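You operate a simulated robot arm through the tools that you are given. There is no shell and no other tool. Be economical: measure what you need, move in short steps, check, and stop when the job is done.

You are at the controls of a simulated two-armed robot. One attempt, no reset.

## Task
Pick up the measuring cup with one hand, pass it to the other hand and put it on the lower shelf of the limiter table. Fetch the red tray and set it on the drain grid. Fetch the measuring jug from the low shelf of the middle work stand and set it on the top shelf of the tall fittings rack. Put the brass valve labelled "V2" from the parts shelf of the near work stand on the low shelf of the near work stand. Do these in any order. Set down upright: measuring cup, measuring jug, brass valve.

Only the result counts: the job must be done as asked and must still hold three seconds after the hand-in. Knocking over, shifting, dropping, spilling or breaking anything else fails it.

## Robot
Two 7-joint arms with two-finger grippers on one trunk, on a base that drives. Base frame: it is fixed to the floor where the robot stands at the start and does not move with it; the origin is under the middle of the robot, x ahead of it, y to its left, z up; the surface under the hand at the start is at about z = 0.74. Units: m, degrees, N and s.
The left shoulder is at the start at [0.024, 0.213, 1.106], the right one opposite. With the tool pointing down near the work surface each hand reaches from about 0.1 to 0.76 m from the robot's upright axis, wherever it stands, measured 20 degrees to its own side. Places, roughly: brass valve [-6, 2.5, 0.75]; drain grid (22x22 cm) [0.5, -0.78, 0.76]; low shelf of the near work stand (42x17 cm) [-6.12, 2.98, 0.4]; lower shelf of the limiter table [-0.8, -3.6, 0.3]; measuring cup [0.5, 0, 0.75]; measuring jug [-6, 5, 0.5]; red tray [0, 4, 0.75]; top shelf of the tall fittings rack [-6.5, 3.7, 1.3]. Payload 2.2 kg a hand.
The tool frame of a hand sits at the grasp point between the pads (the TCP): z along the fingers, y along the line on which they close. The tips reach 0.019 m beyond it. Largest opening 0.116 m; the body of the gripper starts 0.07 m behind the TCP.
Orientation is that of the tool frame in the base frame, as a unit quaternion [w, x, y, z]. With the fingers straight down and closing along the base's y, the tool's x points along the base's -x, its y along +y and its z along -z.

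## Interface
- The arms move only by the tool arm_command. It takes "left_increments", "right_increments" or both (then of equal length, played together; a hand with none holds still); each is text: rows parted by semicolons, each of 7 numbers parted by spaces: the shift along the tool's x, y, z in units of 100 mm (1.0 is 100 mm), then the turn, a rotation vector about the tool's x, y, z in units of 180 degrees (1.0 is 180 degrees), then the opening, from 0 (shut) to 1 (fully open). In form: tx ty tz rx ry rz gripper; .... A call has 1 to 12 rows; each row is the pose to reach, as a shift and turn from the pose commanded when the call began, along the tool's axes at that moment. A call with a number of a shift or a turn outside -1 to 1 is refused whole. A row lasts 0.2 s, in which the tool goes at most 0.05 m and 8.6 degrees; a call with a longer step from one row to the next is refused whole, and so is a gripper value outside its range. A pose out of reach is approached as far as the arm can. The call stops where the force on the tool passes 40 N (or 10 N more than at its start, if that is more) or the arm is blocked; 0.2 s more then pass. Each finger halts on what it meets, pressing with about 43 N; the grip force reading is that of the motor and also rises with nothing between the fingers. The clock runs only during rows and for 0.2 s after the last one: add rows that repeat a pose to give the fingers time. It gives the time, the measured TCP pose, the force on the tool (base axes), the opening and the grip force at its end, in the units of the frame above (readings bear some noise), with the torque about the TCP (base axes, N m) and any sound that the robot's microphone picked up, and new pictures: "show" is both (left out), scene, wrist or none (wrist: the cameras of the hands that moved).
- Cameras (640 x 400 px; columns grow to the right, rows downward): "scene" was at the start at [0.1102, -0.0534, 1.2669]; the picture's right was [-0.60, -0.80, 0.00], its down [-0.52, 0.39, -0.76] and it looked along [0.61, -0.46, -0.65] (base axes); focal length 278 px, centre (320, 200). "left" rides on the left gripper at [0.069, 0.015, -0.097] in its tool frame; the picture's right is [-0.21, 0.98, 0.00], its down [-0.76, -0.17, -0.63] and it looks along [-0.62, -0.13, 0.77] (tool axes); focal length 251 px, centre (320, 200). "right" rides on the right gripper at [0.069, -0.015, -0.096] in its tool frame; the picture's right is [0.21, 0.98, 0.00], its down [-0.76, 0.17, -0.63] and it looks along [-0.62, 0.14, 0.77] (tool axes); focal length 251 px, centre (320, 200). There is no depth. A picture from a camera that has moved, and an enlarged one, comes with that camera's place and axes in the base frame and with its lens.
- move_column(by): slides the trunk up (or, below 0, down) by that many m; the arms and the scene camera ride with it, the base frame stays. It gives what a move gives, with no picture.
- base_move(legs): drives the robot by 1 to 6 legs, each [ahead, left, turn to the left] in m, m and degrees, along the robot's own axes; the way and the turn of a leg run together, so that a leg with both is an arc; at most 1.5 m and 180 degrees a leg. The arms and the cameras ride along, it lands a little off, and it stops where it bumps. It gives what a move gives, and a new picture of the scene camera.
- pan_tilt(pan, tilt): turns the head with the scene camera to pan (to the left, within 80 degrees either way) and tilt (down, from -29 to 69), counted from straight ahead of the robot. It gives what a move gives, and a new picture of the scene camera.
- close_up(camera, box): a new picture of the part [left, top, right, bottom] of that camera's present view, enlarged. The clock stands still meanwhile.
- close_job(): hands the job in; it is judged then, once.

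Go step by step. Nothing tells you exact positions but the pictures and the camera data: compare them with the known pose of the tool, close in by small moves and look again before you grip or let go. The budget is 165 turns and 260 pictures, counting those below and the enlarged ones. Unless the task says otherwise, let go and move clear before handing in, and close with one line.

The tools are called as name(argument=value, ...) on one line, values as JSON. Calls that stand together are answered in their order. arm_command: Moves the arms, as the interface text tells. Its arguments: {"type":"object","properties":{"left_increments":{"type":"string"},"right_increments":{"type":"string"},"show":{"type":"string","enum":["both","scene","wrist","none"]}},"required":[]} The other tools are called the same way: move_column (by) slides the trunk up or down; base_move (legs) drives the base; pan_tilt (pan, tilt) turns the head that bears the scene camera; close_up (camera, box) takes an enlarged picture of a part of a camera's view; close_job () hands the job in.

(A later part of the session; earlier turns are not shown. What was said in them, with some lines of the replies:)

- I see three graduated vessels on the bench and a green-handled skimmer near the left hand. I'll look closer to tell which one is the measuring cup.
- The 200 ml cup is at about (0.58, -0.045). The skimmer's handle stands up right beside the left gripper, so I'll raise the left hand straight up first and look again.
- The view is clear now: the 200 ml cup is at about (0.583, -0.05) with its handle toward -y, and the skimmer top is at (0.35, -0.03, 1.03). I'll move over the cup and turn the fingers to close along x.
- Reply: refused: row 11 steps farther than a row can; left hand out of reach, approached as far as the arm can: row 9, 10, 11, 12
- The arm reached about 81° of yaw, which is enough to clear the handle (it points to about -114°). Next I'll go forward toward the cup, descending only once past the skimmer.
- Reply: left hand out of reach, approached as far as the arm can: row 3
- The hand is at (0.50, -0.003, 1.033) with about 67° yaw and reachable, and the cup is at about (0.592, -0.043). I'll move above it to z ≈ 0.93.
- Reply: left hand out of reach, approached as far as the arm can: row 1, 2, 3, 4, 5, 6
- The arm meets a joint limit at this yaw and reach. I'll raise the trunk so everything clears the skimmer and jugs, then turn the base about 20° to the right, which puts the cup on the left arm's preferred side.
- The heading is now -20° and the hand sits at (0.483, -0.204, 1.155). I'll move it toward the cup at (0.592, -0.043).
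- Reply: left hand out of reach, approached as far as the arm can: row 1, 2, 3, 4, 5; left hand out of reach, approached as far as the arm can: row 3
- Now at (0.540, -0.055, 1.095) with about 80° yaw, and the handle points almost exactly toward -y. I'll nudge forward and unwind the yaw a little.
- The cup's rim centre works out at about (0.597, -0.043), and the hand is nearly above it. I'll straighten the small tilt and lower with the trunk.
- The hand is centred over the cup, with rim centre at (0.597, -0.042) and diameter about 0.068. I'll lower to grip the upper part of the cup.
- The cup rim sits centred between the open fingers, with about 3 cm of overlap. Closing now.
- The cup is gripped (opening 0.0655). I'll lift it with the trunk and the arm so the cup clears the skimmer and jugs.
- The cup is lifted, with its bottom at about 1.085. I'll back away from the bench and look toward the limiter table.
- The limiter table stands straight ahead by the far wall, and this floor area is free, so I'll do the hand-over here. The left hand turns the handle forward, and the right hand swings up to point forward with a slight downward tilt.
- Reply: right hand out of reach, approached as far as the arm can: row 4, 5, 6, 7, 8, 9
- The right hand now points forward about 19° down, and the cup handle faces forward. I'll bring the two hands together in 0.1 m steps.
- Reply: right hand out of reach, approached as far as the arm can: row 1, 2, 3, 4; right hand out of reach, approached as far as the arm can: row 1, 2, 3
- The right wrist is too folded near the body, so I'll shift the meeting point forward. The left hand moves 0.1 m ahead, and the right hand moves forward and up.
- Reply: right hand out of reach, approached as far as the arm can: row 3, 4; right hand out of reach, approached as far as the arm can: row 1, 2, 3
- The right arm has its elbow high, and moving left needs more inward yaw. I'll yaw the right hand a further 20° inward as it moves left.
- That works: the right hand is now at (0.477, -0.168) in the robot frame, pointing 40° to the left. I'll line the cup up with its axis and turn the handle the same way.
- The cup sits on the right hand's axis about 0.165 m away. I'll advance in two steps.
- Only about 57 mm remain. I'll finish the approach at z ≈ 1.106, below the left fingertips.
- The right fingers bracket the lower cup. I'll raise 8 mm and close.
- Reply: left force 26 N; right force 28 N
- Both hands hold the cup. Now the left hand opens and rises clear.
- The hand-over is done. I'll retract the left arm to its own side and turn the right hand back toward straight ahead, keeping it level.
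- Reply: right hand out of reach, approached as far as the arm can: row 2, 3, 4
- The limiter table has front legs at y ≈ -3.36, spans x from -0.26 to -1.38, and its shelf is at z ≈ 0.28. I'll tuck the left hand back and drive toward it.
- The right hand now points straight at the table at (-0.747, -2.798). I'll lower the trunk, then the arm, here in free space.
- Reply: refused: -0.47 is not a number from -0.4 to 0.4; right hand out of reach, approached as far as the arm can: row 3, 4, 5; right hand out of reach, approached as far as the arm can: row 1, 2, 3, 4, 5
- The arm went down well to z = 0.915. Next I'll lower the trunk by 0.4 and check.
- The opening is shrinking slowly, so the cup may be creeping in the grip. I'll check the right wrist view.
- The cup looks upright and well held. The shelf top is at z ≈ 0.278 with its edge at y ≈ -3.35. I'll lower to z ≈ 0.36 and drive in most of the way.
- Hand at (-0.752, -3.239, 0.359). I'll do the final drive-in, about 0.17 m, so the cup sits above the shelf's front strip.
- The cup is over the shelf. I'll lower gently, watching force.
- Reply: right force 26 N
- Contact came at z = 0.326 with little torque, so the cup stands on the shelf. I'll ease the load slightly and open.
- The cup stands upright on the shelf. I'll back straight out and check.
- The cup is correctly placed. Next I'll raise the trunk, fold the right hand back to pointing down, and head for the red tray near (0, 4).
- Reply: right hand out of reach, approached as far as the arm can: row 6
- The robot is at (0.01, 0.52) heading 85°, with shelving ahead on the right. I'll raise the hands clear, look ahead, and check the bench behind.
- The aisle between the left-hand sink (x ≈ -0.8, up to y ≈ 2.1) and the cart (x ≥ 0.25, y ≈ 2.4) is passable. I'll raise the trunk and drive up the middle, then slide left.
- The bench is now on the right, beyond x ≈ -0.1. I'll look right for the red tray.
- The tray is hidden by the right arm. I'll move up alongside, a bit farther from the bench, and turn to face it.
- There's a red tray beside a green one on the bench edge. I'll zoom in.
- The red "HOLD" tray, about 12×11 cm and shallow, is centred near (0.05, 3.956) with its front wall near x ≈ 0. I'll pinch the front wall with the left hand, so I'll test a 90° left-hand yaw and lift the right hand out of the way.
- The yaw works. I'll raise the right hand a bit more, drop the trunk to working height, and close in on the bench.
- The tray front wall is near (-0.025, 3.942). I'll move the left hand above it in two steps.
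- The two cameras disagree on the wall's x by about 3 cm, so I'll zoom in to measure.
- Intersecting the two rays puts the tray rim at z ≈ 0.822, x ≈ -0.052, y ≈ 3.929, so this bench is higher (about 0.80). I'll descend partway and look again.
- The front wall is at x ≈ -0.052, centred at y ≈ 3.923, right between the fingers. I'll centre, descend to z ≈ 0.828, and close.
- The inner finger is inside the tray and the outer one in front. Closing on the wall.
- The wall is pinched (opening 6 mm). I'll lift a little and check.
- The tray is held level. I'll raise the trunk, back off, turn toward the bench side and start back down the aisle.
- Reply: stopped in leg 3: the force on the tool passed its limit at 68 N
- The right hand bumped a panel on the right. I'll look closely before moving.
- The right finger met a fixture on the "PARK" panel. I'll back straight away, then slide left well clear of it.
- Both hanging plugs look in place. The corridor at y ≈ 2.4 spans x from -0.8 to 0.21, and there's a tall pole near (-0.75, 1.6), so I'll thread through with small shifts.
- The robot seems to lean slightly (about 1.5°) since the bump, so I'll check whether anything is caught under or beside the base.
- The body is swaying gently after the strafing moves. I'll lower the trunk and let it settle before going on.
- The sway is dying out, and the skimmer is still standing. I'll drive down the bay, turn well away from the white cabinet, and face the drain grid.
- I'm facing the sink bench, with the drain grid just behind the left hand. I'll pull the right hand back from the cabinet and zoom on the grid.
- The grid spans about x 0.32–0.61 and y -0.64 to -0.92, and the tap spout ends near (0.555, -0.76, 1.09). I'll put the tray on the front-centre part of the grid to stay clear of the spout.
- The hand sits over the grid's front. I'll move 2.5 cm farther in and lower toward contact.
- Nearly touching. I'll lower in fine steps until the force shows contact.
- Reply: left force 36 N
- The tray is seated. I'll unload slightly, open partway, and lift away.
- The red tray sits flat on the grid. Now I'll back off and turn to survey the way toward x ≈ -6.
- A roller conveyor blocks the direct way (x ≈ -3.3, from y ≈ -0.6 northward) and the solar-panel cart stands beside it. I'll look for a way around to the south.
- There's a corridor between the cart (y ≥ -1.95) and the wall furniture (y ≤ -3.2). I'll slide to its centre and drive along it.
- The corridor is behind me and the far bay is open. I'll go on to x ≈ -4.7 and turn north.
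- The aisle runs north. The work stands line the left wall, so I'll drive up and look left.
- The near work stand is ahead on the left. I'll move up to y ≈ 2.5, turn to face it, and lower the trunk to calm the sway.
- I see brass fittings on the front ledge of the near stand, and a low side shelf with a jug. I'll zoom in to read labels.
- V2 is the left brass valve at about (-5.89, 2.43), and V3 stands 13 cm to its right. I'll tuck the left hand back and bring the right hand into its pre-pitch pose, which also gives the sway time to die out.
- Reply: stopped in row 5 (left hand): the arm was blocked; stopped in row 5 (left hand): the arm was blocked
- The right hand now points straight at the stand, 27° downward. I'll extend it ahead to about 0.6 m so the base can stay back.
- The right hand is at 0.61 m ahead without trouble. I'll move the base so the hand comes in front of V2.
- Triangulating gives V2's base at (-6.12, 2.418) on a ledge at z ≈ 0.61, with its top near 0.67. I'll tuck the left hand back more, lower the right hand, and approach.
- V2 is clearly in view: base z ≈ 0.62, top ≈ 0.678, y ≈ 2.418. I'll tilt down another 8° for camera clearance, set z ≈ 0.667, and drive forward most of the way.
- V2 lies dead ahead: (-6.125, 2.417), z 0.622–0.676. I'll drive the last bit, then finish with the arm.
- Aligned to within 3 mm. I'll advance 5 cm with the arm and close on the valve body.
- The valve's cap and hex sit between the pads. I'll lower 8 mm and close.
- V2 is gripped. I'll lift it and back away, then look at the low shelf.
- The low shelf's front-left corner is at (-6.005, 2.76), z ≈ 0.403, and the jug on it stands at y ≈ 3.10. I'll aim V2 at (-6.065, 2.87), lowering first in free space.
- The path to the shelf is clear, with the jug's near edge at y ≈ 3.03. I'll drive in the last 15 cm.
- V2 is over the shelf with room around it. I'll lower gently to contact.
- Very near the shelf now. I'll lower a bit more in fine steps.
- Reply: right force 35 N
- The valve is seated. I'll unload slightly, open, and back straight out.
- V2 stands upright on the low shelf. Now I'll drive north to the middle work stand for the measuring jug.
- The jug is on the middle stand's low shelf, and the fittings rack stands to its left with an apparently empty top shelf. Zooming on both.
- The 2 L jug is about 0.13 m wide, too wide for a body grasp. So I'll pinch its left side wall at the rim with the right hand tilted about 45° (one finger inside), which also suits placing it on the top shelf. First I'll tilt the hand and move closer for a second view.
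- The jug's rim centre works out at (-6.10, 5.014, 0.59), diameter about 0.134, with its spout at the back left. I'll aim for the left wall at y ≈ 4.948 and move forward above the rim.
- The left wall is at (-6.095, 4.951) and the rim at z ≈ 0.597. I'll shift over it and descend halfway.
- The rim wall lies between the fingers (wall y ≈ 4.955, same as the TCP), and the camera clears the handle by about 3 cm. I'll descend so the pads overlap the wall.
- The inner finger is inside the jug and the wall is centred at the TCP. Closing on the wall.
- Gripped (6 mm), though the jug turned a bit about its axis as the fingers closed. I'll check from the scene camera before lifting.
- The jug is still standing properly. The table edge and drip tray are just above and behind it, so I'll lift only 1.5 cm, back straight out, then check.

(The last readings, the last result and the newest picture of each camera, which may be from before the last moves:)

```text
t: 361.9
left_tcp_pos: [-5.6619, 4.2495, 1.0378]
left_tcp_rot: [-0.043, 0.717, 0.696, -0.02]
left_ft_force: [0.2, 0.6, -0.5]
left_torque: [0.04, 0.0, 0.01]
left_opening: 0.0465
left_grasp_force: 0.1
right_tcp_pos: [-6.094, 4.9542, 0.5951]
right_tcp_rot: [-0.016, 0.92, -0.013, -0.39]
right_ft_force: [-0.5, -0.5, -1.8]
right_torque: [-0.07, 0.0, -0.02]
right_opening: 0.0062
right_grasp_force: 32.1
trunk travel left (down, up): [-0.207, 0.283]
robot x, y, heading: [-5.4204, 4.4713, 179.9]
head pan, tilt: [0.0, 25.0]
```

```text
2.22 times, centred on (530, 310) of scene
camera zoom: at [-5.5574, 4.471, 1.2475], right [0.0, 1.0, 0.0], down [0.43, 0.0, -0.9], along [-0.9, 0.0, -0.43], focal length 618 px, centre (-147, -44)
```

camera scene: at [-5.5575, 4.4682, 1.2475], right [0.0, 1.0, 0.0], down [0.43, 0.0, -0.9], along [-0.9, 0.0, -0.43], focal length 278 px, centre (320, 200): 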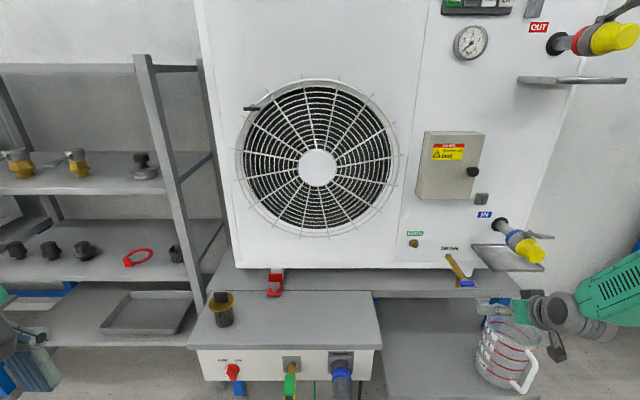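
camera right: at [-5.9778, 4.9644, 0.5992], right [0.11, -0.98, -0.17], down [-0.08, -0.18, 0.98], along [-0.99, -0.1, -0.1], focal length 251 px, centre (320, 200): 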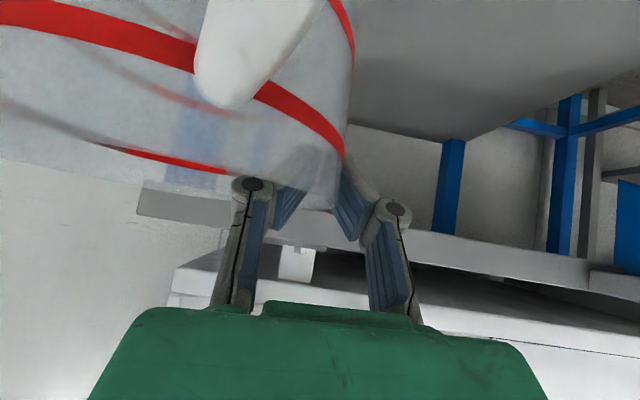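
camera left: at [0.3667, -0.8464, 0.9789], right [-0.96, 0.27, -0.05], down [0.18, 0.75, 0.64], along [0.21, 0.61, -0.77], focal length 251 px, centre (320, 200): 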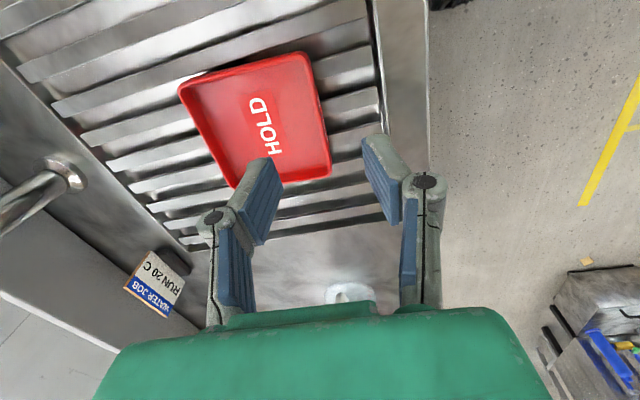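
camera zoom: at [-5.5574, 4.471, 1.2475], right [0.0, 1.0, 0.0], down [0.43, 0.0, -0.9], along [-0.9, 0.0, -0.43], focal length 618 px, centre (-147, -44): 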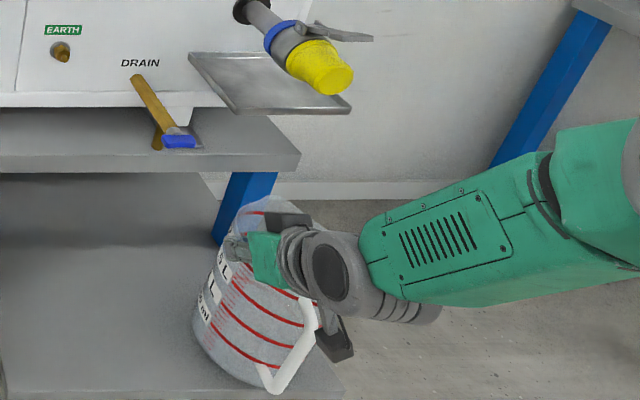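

The jug hangs with a slight tilt but is held (it weighs only about 0.13 kg). I'll back out slowly and look again.

base_move(legs=[[-0.15, 0, 0]])

close_up(camera="scene", box=[420, 220, 640, 400])

```text
t: 363.3
left_tcp_pos: [-5.512, 4.2488, 1.0382]
left_tcp_rot: [-0.043, 0.716, 0.696, -0.02]
left_ft_force: [0.2, 0.0, 0.7]
left_torque: [-0.01, 0.04, -0.01]
left_opening: 0.0463
left_grasp_force: 0.0
right_tcp_pos: [-5.9464, 4.9543, 0.5951]
right_tcp_rot: [-0.015, 0.92, -0.012, -0.391]
right_ft_force: [0.1, 0.8, -0.7]
right_torque: [-0.08, -0.03, 0.0]
right_opening: 0.0062
right_grasp_force: 32.9
trunk travel left (down, up): [-0.207, 0.283]
robot x, y, heading: [-5.2747, 4.4679, 179.8]
head pan, tilt: [0.0, 25.0]
camera scene: at [-5.4084, 4.4711, 1.2477], right [0.0, 1.0, 0.0], down [0.43, 0.0, -0.91], along [-0.91, 0.0, -0.43], focal length 278 px, centre (320, 200)
```

scene: 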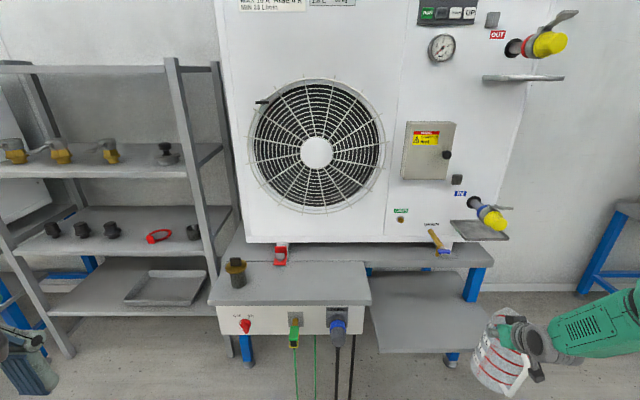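

```text
2.22 times, centred on (530, 310) of scene
camera zoom: at [-5.4084, 4.4711, 1.2477], right [0.0, 1.0, 0.0], down [0.43, 0.0, -0.91], along [-0.91, 0.0, -0.43], focal length 618 px, centre (-147, -44)
```

zoom: 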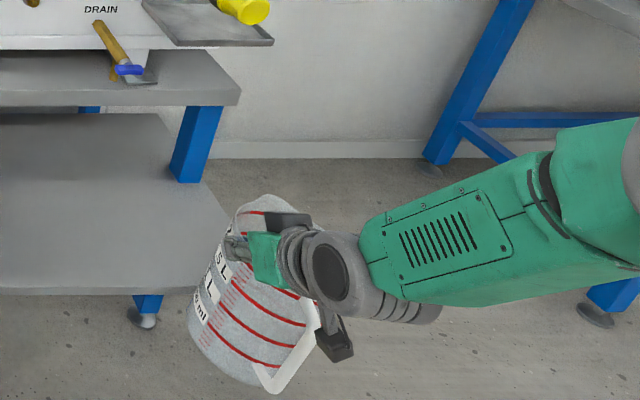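

The jug is clear of the stand. The rack's front face is at x ≈ -6.29, spanning y 3.27–4.03. I'll back off, raise the trunk to the top, and raise the arm.

base_move(legs=[[-0.35, 0, 0]])

move_column(by=0.28)

arm_command(right_increments="-0.18 0.1 -0.17 0 0 0 0;-0.36 0.2 -0.34 0 0 0 0;-0.54 0.3 -0.52 0 0 0 0;-0.72 0.5 -0.69 0 0 0 0", show="none")

arm_command(right_increments="-0.18 0.1 -0.17 0 0 0 0;-0.36 0.2 -0.34 0 0 0 0;-0.54 0.3 -0.52 0 0 0 0;-0.72 0.5 -0.69 0 0 0 0", show="scene")

```text
t: 365.6
left_tcp_pos: [-5.1579, 4.2486, 1.0398]
left_tcp_rot: [-0.045, 0.716, 0.696, -0.022]
left_ft_force: [0.5, 0.8, -0.1]
left_torque: [0.03, 0.02, -0.01]
left_opening: 0.0465
left_grasp_force: 0.0
right_tcp_pos: [-5.5931, 4.9538, 0.5983]
right_tcp_rot: [-0.016, 0.919, -0.012, -0.393]
right_ft_force: [0.9, 0.2, -1.3]
right_torque: [-0.04, -0.03, -0.03]
right_opening: 0.0062
right_grasp_force: 33.1
trunk travel left (down, up): [-0.207, 0.283]
robot x, y, heading: [-4.9216, 4.4682, -180.1]
head pan, tilt: [0.0, 25.0]
camera scene: at [-5.0559, 4.4709, 1.2476], right [0.0, 1.0, 0.0], down [0.43, 0.0, -0.91], along [-0.91, 0.0, -0.43], focal length 278 px, centre (320, 200)
```

scene: 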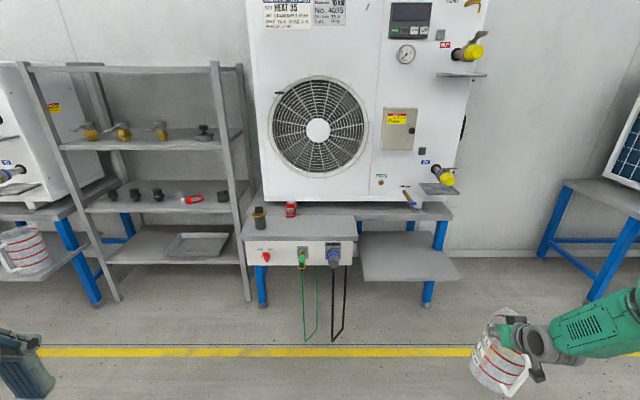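

```text
t: 368.4
left_tcp_pos: [-5.1567, 4.2497, 1.3207]
left_tcp_rot: [-0.045, 0.716, 0.696, -0.022]
left_ft_force: [0.3, -0.5, -0.5]
left_torque: [0.0, 0.01, 0.05]
left_opening: 0.0465
left_grasp_force: 0.1
right_tcp_pos: [-5.5925, 4.9548, 0.878]
right_tcp_rot: [-0.016, 0.919, -0.012, -0.394]
right_ft_force: [-0.3, -0.2, -2.5]
right_torque: [-0.04, 0.01, -0.01]
right_opening: 0.006
right_grasp_force: 32.6
trunk travel left (down, up): [-0.487, 0.003]
robot x, y, heading: [-4.9235, 4.4718, -179.6]
head pan, tilt: [0.0, 25.0]
```

```text
t: 369.4
left_tcp_pos: [-5.1542, 4.2474, 1.3183]
left_tcp_rot: [-0.047, 0.716, 0.697, -0.022]
left_ft_force: [0.8, -0.1, -0.1]
left_torque: [0.0, -0.03, 0.0]
left_opening: 0.0465
left_grasp_force: 0.0
right_tcp_pos: [-5.5943, 4.9001, 0.9795]
right_tcp_rot: [-0.016, 0.919, -0.011, -0.394]
right_ft_force: [-0.4, -1.1, -0.9]
right_torque: [-0.05, -0.03, 0.02]
right_opening: 0.006
right_grasp_force: 32.5
trunk travel left (down, up): [-0.487, 0.003]
robot x, y, heading: [-4.9199, 4.4694, -179.8]
head pan, tilt: [0.0, 25.0]
```

```text
t: 370.4
left_tcp_pos: [-5.1553, 4.2449, 1.3193]
left_tcp_rot: [-0.046, 0.717, 0.696, -0.021]
left_ft_force: [1.2, -0.6, -0.2]
left_torque: [0.03, 0.02, 0.04]
left_opening: 0.0466
left_grasp_force: 0.0
right_tcp_pos: [-5.5933, 4.8478, 1.0794]
right_tcp_rot: [-0.016, 0.919, -0.01, -0.393]
right_ft_force: [-0.3, -1.0, -1.1]
right_torque: [-0.06, -0.01, -0.03]
right_opening: 0.0058
right_grasp_force: 32.7
trunk travel left (down, up): [-0.487, 0.003]
robot x, y, heading: [-4.9209, 4.4666, -179.9]
head pan, tilt: [0.0, 25.0]
camera scene: at [-5.057, 4.4672, 1.5276], right [0.0, 1.0, 0.0], down [0.43, 0.0, -0.9], along [-0.9, 0.0, -0.43], focal length 278 px, centre (320, 200)
```

scene: 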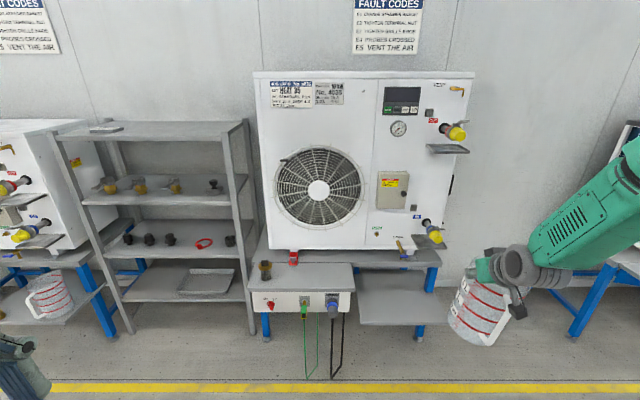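

The rack's top shelf is visible: surface z ≈ 1.245, y 3.26–4.04, with a small flat item at its far left. I'll zoom on the jug to gauge its tilt.

close_up(camera="scene", box=[420, 230, 560, 360])

close_up(camera="right", box=[0, 0, 640, 400])

close_up(camera="scene", box=[30, 90, 270, 240])

```text
3.08 times, centred on (490, 295) of scene
camera zoom: at [-5.057, 4.4672, 1.5276], right [0.0, 1.0, 0.0], down [0.43, 0.0, -0.9], along [-0.9, 0.0, -0.43], focal length 855 px, centre (-203, -92)
```

zoom: 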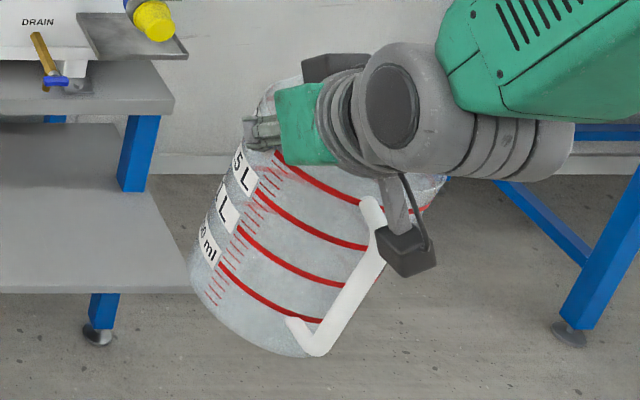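

```text
1.00 times, centred on (320, 200) of right (not enlarged: the box is as wide or as high as the picture)
camera zoom: at [-5.4768, 4.8568, 1.0954], right [0.12, -0.98, -0.18], down [-0.07, -0.19, 0.98], along [-0.99, -0.1, -0.09], focal length 251 px, centre (320, 200)
```

zoom: 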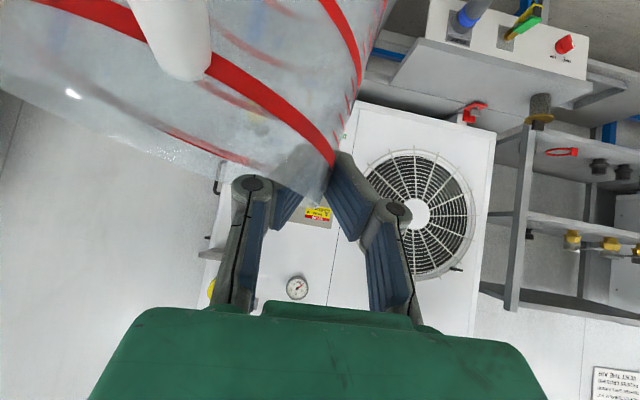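

```text
2.67 times, centred on (150, 165) of scene
camera zoom: at [-5.057, 4.4672, 1.5276], right [0.0, 1.0, 0.0], down [0.43, 0.0, -0.9], along [-0.9, 0.0, -0.43], focal length 741 px, centre (773, 293)
```

zoom: 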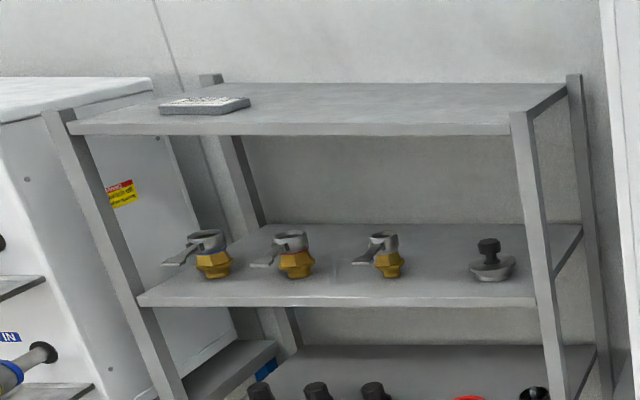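

Allowing for perspective, the jug is within about 5° of upright. I'll raise it to about z = 1.48 with a small levelling roll.

arm_command(right_increments="-0.25 0 -0.25 0.005 0 -0.005 0;-0.5 0 -0.5 0.01 0 -0.01 0;-0.75 0 -0.75 0.015 0 -0.016 0;-1 0 -1 0.015 0 -0.016 0", show="none")

arm_command(right_increments="-0.25 0 -0.25 0 0 0 0;-0.5 0 -0.5 0 0 0 0;-0.75 0 -0.75 0 0 0 0;-1 0 -1 0 0 0 0", show="none")

arm_command(right_increments="-0.25 0.1 -0.25 0 0 0 0;-0.5 0.2 -0.5 0 0 0 0;-0.75 0.3 -0.75 0 0 0 0;-0.9 0.4 -0.9 0 0 0 0", show="scene")

```text
t: 371.4
left_tcp_pos: [-5.153, 4.2462, 1.3193]
left_tcp_rot: [-0.046, 0.716, 0.697, -0.022]
left_ft_force: [1.4, 0.5, 0.6]
left_torque: [-0.02, -0.02, 0.02]
left_opening: 0.0463
left_grasp_force: 0.1
right_tcp_pos: [-5.5885, 4.8423, 1.2203]
right_tcp_rot: [-0.048, 0.919, 0.002, -0.392]
right_ft_force: [-0.7, 0.0, -1.9]
right_torque: [-0.1, 0.03, -0.02]
right_opening: 0.0059
right_grasp_force: 32.7
trunk travel left (down, up): [-0.487, 0.003]
robot x, y, heading: [-4.9198, 4.4709, -179.9]
head pan, tilt: [0.0, 25.0]
```

```text
t: 372.4
left_tcp_pos: [-5.1554, 4.2468, 1.3184]
left_tcp_rot: [-0.046, 0.716, 0.696, -0.021]
left_ft_force: [0.8, -0.2, 0.0]
left_torque: [0.0, 0.01, -0.04]
left_opening: 0.0466
left_grasp_force: 0.0
right_tcp_pos: [-5.5868, 4.8287, 1.36]
right_tcp_rot: [-0.048, 0.919, 0.002, -0.392]
right_ft_force: [0.5, 0.1, -1.2]
right_torque: [-0.08, 0.02, -0.02]
right_opening: 0.0059
right_grasp_force: 32.4
trunk travel left (down, up): [-0.487, 0.003]
robot x, y, heading: [-4.9195, 4.4711, -179.7]
head pan, tilt: [0.0, 25.0]
```

```text
t: 373.4
left_tcp_pos: [-5.1557, 4.2457, 1.3194]
left_tcp_rot: [-0.046, 0.716, 0.696, -0.022]
left_ft_force: [0.2, -0.1, -0.5]
left_torque: [0.03, -0.04, -0.01]
left_opening: 0.0465
left_grasp_force: 0.1
right_tcp_pos: [-5.5841, 4.7781, 1.4798]
right_tcp_rot: [-0.048, 0.919, 0.003, -0.392]
right_ft_force: [-0.2, -0.2, -2.1]
right_torque: [-0.06, -0.03, -0.03]
right_opening: 0.0061
right_grasp_force: 32.5
trunk travel left (down, up): [-0.487, 0.003]
robot x, y, heading: [-4.9235, 4.4699, -179.9]
head pan, tilt: [0.0, 25.0]
camera scene: at [-5.0563, 4.467, 1.5277], right [0.0, 1.0, 0.0], down [0.43, 0.0, -0.91], along [-0.91, 0.0, -0.43], focal length 278 px, centre (320, 200)
```

scene: 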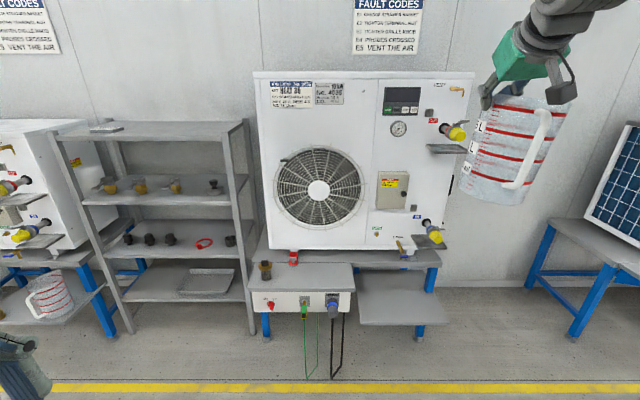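

The jug is up at z = 1.48, nearly upright and within reach. I'll extend a little more and slide sideways in short legs toward the rack.

arm_command(right_increments="-0.18 0 0.19 0 0 0 0;-0.37 0 0.38 0 0 0 0;-0.555 0 0.576 0 0 0 0", show="none")

base_move(legs=[[0, 0.25, 0], [0, 0.25, 0], [0, 0.25, 0], [0, 0.24, 0]])

arm_command(right_increments="0 0 0 0 0 0 0;0 0 0 0 0 0 0;0 0 0 0 0 0 0;0 0 0 0 0 0 0;0 0 0 0 0 0 0;0 0 0 0 0 0 0;0 0 0 0 0 0 0;0 0 0 0 0 0 0;0 0 0 0 0 0 0;0 0 0 0 0 0 0;0 0 0 0 0 0 0;0 0 0 0 0 0 0", show="scene")

```text
t: 374.2
left_tcp_pos: [-5.1559, 4.2466, 1.3187]
left_tcp_rot: [-0.045, 0.716, 0.697, -0.022]
left_ft_force: [0.4, 0.2, 0.1]
left_torque: [0.02, -0.02, -0.02]
left_opening: 0.0466
left_grasp_force: 0.0
right_tcp_pos: [-5.6684, 4.7831, 1.4831]
right_tcp_rot: [-0.049, 0.919, 0.002, -0.392]
right_ft_force: [-0.4, 0.1, -1.0]
right_torque: [-0.06, 0.04, 0.02]
right_opening: 0.0062
right_grasp_force: 32.8
trunk travel left (down, up): [-0.487, 0.003]
robot x, y, heading: [-4.9179, 4.4688, -179.7]
head pan, tilt: [0.0, 25.0]
```

```text
t: 380.3
left_tcp_pos: [-5.152, 3.2559, 1.3206]
left_tcp_rot: [-0.044, 0.715, 0.698, -0.023]
left_ft_force: [-0.6, 0.7, -0.5]
left_torque: [-0.03, -0.03, -0.01]
left_opening: 0.0464
left_grasp_force: 0.0
right_tcp_pos: [-5.6652, 3.7903, 1.4814]
right_tcp_rot: [-0.045, 0.918, 0.004, -0.393]
right_ft_force: [0.0, -0.1, -1.2]
right_torque: [-0.06, 0.01, -0.04]
right_opening: 0.0062
right_grasp_force: 32.1
trunk travel left (down, up): [-0.487, 0.003]
robot x, y, heading: [-4.9203, 3.4729, -179.8]
head pan, tilt: [0.0, 25.0]
camera scene: at [-5.0552, 3.4794, 1.5275], right [-0.01, 1.0, 0.0], down [0.43, 0.0, -0.9], along [-0.9, -0.01, -0.43], focal length 278 px, centre (320, 200)
```

scene: 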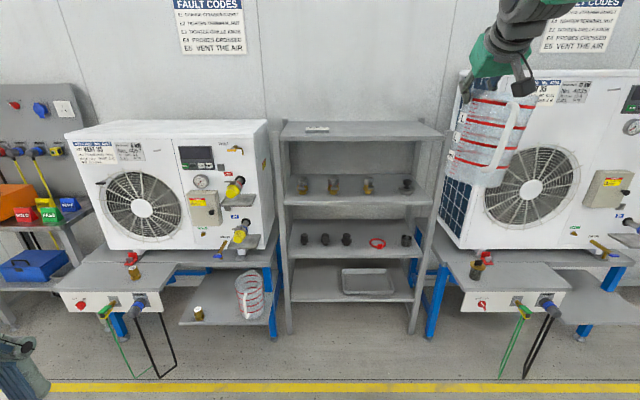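

```text
t: 382.9
left_tcp_pos: [-5.1488, 3.2496, 1.3193]
left_tcp_rot: [-0.047, 0.715, 0.697, -0.022]
left_ft_force: [-0.4, -0.1, 0.1]
left_torque: [0.03, 0.0, 0.0]
left_opening: 0.0465
left_grasp_force: 0.1
right_tcp_pos: [-5.6631, 3.7818, 1.4855]
right_tcp_rot: [-0.047, 0.918, 0.004, -0.393]
right_ft_force: [-0.1, 0.1, -0.5]
right_torque: [-0.09, 0.0, 0.0]
right_opening: 0.0061
right_grasp_force: 32.7
trunk travel left (down, up): [-0.487, 0.003]
robot x, y, heading: [-4.9202, 3.4737, -179.6]
head pan, tilt: [0.0, 25.0]
camera scene: at [-5.055, 3.4706, 1.5276], right [-0.01, 1.0, 0.0], down [0.43, 0.0, -0.9], along [-0.9, 0.0, -0.43], focal length 278 px, centre (320, 200)
```

scene: 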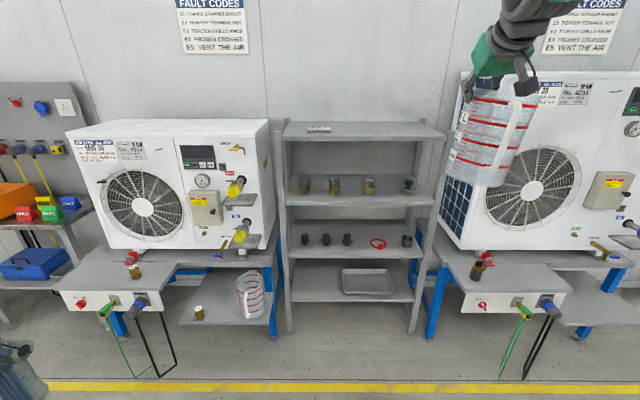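

The top shelf's front edge is at x ≈ -6.266, z ≈ 1.244, y 3.31–4.00. The jug's bottom is about 6 cm above that, so I'll drive in partway and recheck.

base_move(legs=[[0.45, 0, 0]])

close_up(camera="right", box=[0, 0, 640, 400])

```text
t: 385.6
left_tcp_pos: [-5.6011, 3.2491, 1.3199]
left_tcp_rot: [-0.047, 0.718, 0.694, -0.021]
left_ft_force: [0.3, 0.1, 0.2]
left_torque: [0.0, 0.02, -0.01]
left_opening: 0.0464
left_grasp_force: 0.1
right_tcp_pos: [-6.1091, 3.7863, 1.486]
right_tcp_rot: [-0.05, 0.917, 0.001, -0.396]
right_ft_force: [-0.1, -0.9, -1.2]
right_torque: [-0.07, -0.01, 0.04]
right_opening: 0.006
right_grasp_force: 32.1
trunk travel left (down, up): [-0.487, 0.003]
robot x, y, heading: [-5.3696, 3.472, 179.8]
head pan, tilt: [0.0, 25.0]
camera scene: at [-5.5043, 3.4701, 1.5278], right [0.0, 1.0, 0.0], down [0.42, 0.0, -0.91], along [-0.91, 0.0, -0.42], focal length 278 px, centre (320, 200)
```

scene: 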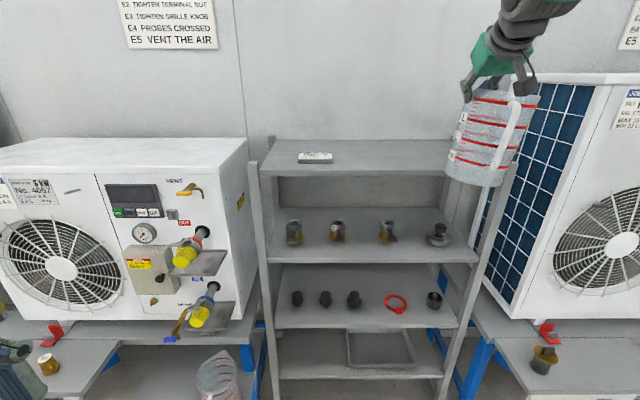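

```text
1.00 times, centred on (320, 200) of right (not enlarged: the box is as wide or as high as the picture)
camera zoom: at [-5.9924, 3.7948, 1.5044], right [0.11, -0.96, -0.24], down [-0.07, -0.25, 0.96], along [-0.99, -0.09, -0.09], focal length 251 px, centre (320, 200)
```

zoom: 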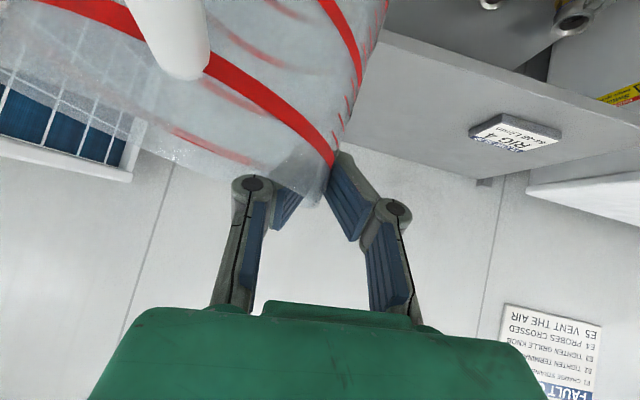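

The shelf edge refines to x ≈ -6.30, z ≈ 1.25. I'll advance 0.31 m more so the jug sits about 12 cm in from the edge.

base_move(legs=[[0.31, 0, 0]])

close_up(camera="right", box=[0, 0, 640, 400])

close_up(camera="scene", box=[360, 60, 580, 260])

```text
t: 387.7
left_tcp_pos: [-5.9021, 3.2482, 1.3199]
left_tcp_rot: [-0.048, 0.715, 0.697, -0.024]
left_ft_force: [-0.1, -0.6, 0.9]
left_torque: [-0.01, -0.02, 0.01]
left_opening: 0.0462
left_grasp_force: 0.1
right_tcp_pos: [-6.4163, 3.7814, 1.4881]
right_tcp_rot: [-0.047, 0.917, 0.005, -0.396]
right_ft_force: [1.1, 0.6, -0.9]
right_torque: [-0.06, -0.01, 0.03]
right_opening: 0.006
right_grasp_force: 32.1
trunk travel left (down, up): [-0.487, 0.003]
robot x, y, heading: [-5.6788, 3.4715, -179.5]
head pan, tilt: [0.0, 25.0]
camera scene: at [-5.8113, 3.4701, 1.5279], right [-0.01, 1.0, 0.0], down [0.42, 0.0, -0.91], along [-0.91, -0.01, -0.42], focal length 278 px, centre (320, 200)
```

scene: 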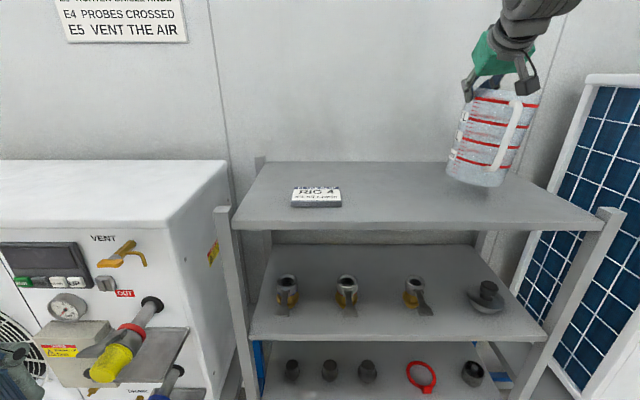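

```text
1.00 times, centred on (320, 200) of right (not enlarged: the box is as wide or as high as the picture)
camera zoom: at [-6.2996, 3.7906, 1.5056], right [0.12, -0.96, -0.24], down [-0.06, -0.25, 0.97], along [-0.99, -0.1, -0.09], focal length 251 px, centre (320, 200)
```

zoom: 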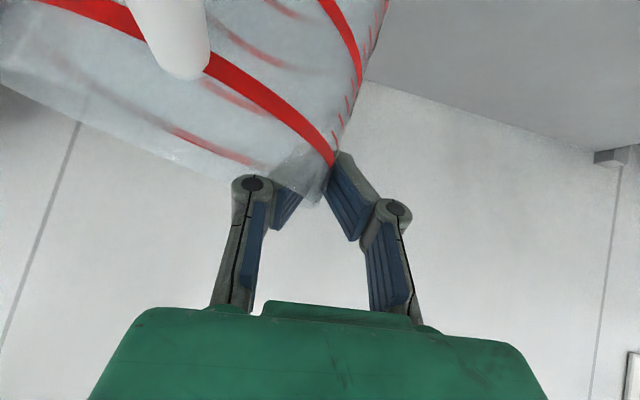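

```text
2.00 times, centred on (470, 160) of scene
camera zoom: at [-5.8113, 3.4701, 1.5279], right [-0.01, 1.0, 0.0], down [0.42, 0.0, -0.91], along [-0.91, -0.01, -0.42], focal length 556 px, centre (20, 280)
```

zoom: 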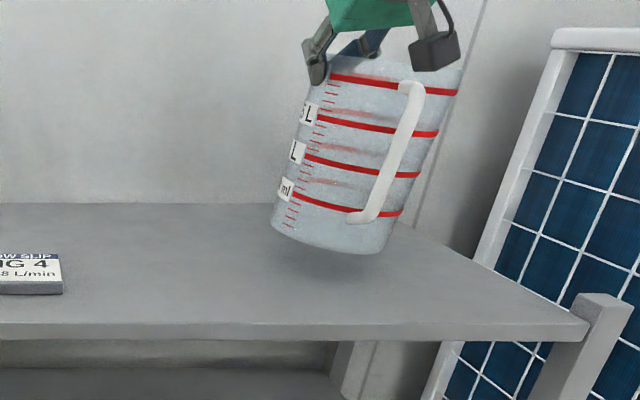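

The jug is over the shelf but leans about 7° (bottom to the left). I'll roll the hand 6° to level it and check.

arm_command(right_increments="0 0 0 0.012 0 -0.012 0;0 0 0 0.023 0 -0.024 0;0 0 0 0.023 0 -0.024 0", show="none")

close_up(camera="scene", box=[360, 60, 580, 260])

```text
t: 388.5
left_tcp_pos: [-5.903, 3.2471, 1.3205]
left_tcp_rot: [-0.05, 0.715, 0.697, -0.025]
left_ft_force: [0.0, -0.5, 0.0]
left_torque: [0.0, 0.01, 0.01]
left_opening: 0.0461
left_grasp_force: 0.0
right_tcp_pos: [-6.4164, 3.7804, 1.488]
right_tcp_rot: [-0.095, 0.914, 0.025, -0.394]
right_ft_force: [0.1, -0.4, -1.3]
right_torque: [-0.08, 0.01, -0.03]
right_opening: 0.0059
right_grasp_force: 32.2
trunk travel left (down, up): [-0.487, 0.003]
robot x, y, heading: [-5.6757, 3.4744, -179.9]
head pan, tilt: [0.0, 25.0]
```

```text
2.00 times, centred on (470, 160) of scene
camera zoom: at [-5.8149, 3.4686, 1.5275], right [-0.01, 1.0, 0.0], down [0.43, 0.0, -0.9], along [-0.9, 0.0, -0.43], focal length 556 px, centre (20, 280)
```

zoom: 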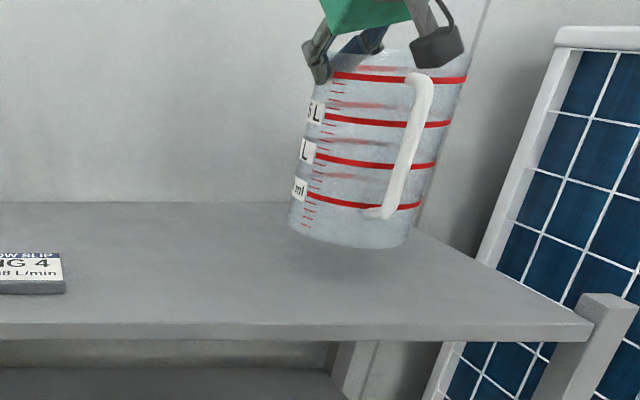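

The jug is now nearly vertical. I'll lower toward the shelf, first 45 mm.

arm_command(right_increments="0.1 0.03 0.1 0 0 0 0;0.2 0.056 0.19 0 0 0 0;0.27 0.073 0.25 0 0 0 0;0.32 0.087 0.3 0 0 0 0", show="none")

close_up(camera="scene", box=[360, 80, 580, 260])

```text
t: 389.5
left_tcp_pos: [-5.9021, 3.2488, 1.3206]
left_tcp_rot: [-0.047, 0.715, 0.697, -0.024]
left_ft_force: [0.2, 0.0, 0.0]
left_torque: [0.04, 0.04, 0.01]
left_opening: 0.0463
left_grasp_force: 0.2
right_tcp_pos: [-6.417, 3.7805, 1.4447]
right_tcp_rot: [-0.095, 0.914, 0.026, -0.393]
right_ft_force: [-1.3, -0.4, -1.6]
right_torque: [-0.07, -0.02, 0.02]
right_opening: 0.0061
right_grasp_force: 32.6
trunk travel left (down, up): [-0.487, 0.003]
robot x, y, heading: [-5.6774, 3.4708, -179.6]
head pan, tilt: [0.0, 25.0]
```

```text
2.22 times, centred on (470, 170) of scene
camera zoom: at [-5.8141, 3.4702, 1.5276], right [-0.01, 1.0, 0.0], down [0.43, 0.0, -0.9], along [-0.9, -0.01, -0.43], focal length 618 px, centre (-13, 267)
```

zoom: 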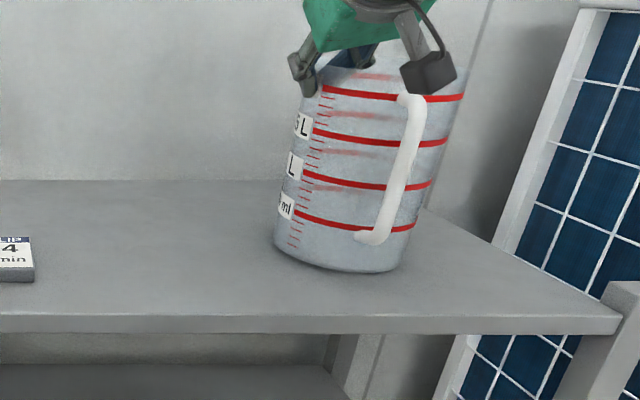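

arm_command(right_increments="0.03 0.008 0.027 0 0 0 0;0.057 0.015 0.054 0 0 0 0;0.086 0.023 0.08 0 0 0 0", show="none")

arm_command(right_increments="0.02 0.006 0.02 0 0 0 0;0.043 0.012 0.04 0 0 0 0", show="none")

close_up(camera="scene", box=[360, 80, 580, 260])

```text
t: 390.3
left_tcp_pos: [-5.897, 3.2444, 1.3198]
left_tcp_rot: [-0.048, 0.716, 0.696, -0.025]
left_ft_force: [-0.6, -0.5, 0.6]
left_torque: [0.04, -0.02, 0.0]
left_opening: 0.0466
left_grasp_force: 0.1
right_tcp_pos: [-6.414, 3.7769, 1.4407]
right_tcp_rot: [-0.096, 0.911, 0.027, -0.401]
right_ft_force: [-4.2, -3.0, 27.5]
right_torque: [0.15, -0.2, 0.09]
right_opening: 0.0061
right_grasp_force: 32.3
trunk travel left (down, up): [-0.487, 0.003]
robot x, y, heading: [-5.677, 3.47, -179.6]
head pan, tilt: [0.0, 25.0]
```

```text
t: 390.9
left_tcp_pos: [-5.8999, 3.2449, 1.3203]
left_tcp_rot: [-0.049, 0.714, 0.698, -0.025]
left_ft_force: [-0.5, 0.3, -0.3]
left_torque: [0.02, 0.01, 0.02]
left_opening: 0.0465
left_grasp_force: 0.0
right_tcp_pos: [-6.4143, 3.7766, 1.4387]
right_tcp_rot: [-0.096, 0.909, 0.025, -0.404]
right_ft_force: [-8.8, -5.4, 37.4]
right_torque: [-0.04, 0.32, 0.05]
right_opening: 0.006
right_grasp_force: 32.6
trunk travel left (down, up): [-0.487, 0.003]
robot x, y, heading: [-5.676, 3.4737, -179.4]
head pan, tilt: [0.0, 25.0]
```

```text
2.22 times, centred on (470, 170) of scene
camera zoom: at [-5.8078, 3.4624, 1.5284], right [-0.01, 1.0, 0.01], down [0.42, 0.01, -0.91], along [-0.91, 0.0, -0.42], focal length 618 px, centre (-13, 267)
```

zoom: 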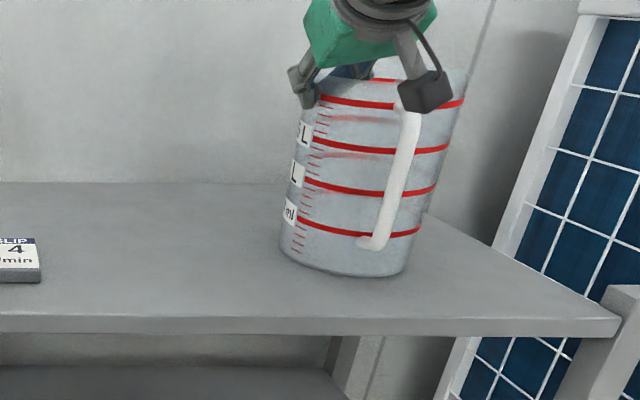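

The jug stands on the shelf. I'll unload slightly, open gently and lift the fingers straight up out of the rim.

arm_command(right_increments="-0.036 -0.01 -0.034 0 0 0 0;-0.036 -0.01 -0.034 0 0 0 0.1;-0.036 -0.01 -0.034 0 0 0 0.25;-0.036 -0.01 -0.034 0 0 0 0.4;-0.036 -0.01 -0.034 0 0 0 0.4", show="wrist")

close_up(camera="scene", box=[360, 80, 580, 260])

```text
t: 392.1
left_tcp_pos: [-5.9027, 3.2456, 1.3198]
left_tcp_rot: [-0.049, 0.715, 0.698, -0.023]
left_ft_force: [0.4, 0.2, -0.7]
left_torque: [-0.01, 0.02, 0.01]
left_opening: 0.0465
left_grasp_force: 0.1
right_tcp_pos: [-6.4163, 3.7763, 1.4314]
right_tcp_rot: [-0.096, 0.914, 0.026, -0.393]
right_ft_force: [0.9, 1.1, 0.1]
right_torque: [0.01, 0.02, -0.01]
right_opening: 0.0465
right_grasp_force: 0.1
trunk travel left (down, up): [-0.487, 0.003]
robot x, y, heading: [-5.6786, 3.4704, -179.8]
head pan, tilt: [0.0, 25.0]
camera right: at [-6.2993, 3.7846, 1.4504], right [0.12, -0.93, -0.34], down [-0.07, -0.35, 0.93], along [-0.99, -0.09, -0.11], focal length 251 px, centre (320, 200)
```

right: 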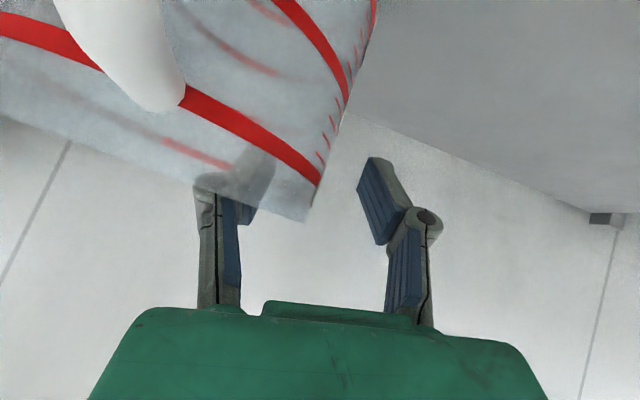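

```text
2.22 times, centred on (470, 170) of scene
camera zoom: at [-5.8147, 3.4657, 1.5275], right [-0.01, 1.0, 0.0], down [0.43, 0.01, -0.9], along [-0.9, 0.0, -0.43], focal length 618 px, centre (-13, 267)
```

zoom: 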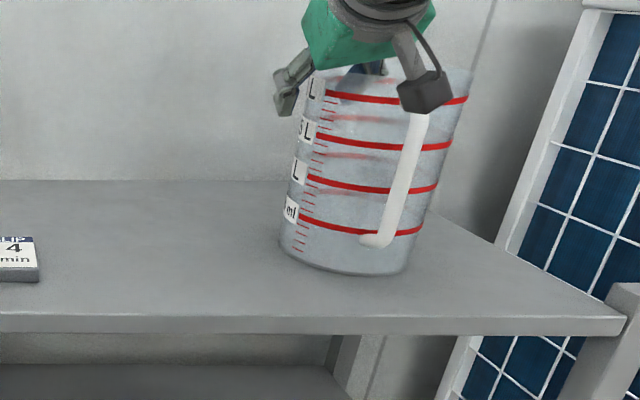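

The jug is free and standing. Lifting the hand straight up, then backing away.

arm_command(right_increments="-0.1 -0.03 -0.1 0 0 0 0.4;-0.25 -0.07 -0.24 0 0 0 0.4;-0.4 -0.11 -0.38 0 0 0 0.4;-0.6 -0.16 -0.56 0 0 0 0.4;-0.75 -0.2 -0.7 0 0 0 0.4", show="none")

base_move(legs=[[-0.3, 0, 0], [-0.25, 0, 0]])

close_up(camera="scene", box=[240, 60, 540, 300])

```text
t: 393.3
left_tcp_pos: [-5.9007, 3.2495, 1.3228]
left_tcp_rot: [-0.048, 0.715, 0.697, -0.025]
left_ft_force: [0.7, 0.0, 0.2]
left_torque: [0.01, 0.03, 0.02]
left_opening: 0.0464
left_grasp_force: 0.2
right_tcp_pos: [-6.4155, 3.7826, 1.5342]
right_tcp_rot: [-0.095, 0.914, 0.025, -0.394]
right_ft_force: [0.4, 1.1, -0.6]
right_torque: [-0.01, 0.04, -0.03]
right_opening: 0.0464
right_grasp_force: 0.0
trunk travel left (down, up): [-0.487, 0.003]
robot x, y, heading: [-5.68, 3.4739, -179.6]
head pan, tilt: [0.0, 25.0]
```

```text
t: 396.7
left_tcp_pos: [-5.3548, 3.2498, 1.3201]
left_tcp_rot: [-0.05, 0.712, 0.7, -0.023]
left_ft_force: [0.4, 0.1, 0.0]
left_torque: [0.01, -0.01, 0.01]
left_opening: 0.0462
left_grasp_force: 0.2
right_tcp_pos: [-5.8701, 3.7815, 1.5346]
right_tcp_rot: [-0.093, 0.914, 0.028, -0.393]
right_ft_force: [-0.7, -0.6, 0.3]
right_torque: [0.0, 0.01, 0.0]
right_opening: 0.0461
right_grasp_force: 0.0
trunk travel left (down, up): [-0.487, 0.003]
robot x, y, heading: [-5.1334, 3.4753, -179.3]
head pan, tilt: [0.0, 25.0]
camera scene: at [-5.2685, 3.4711, 1.5272], right [-0.01, 1.0, 0.0], down [0.43, 0.01, -0.9], along [-0.9, -0.01, -0.43], focal length 278 px, centre (320, 200)
```

scene: 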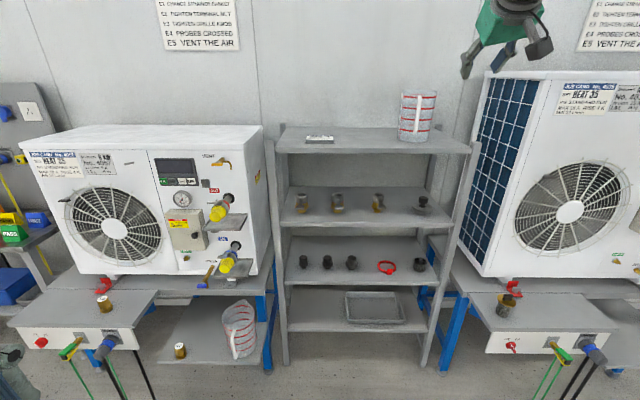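

```text
1.67 times, centred on (390, 180) of scene
camera zoom: at [-5.2685, 3.4711, 1.5272], right [-0.01, 1.0, 0.0], down [0.43, 0.01, -0.9], along [-0.9, -0.01, -0.43], focal length 463 px, centre (203, 233)
```

zoom: 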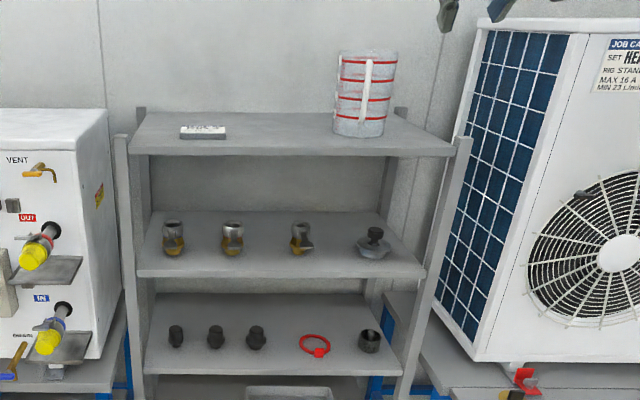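

The jug stands upright on the rack's top shelf and V2 is upright on the near stand's low shelf. The cup and red tray were seen in place after I released them, and both hands are clear, so I'm handing in.

close_job()

```text
The job is handed in.
```

All four items are set down as asked, with the cup, jug and valve upright, and the job is handed in. One thing to note: while I carried the tray, the right hand bumped the "PARK" panel (68 N); the hanging plugs there looked undisturbed afterwards.
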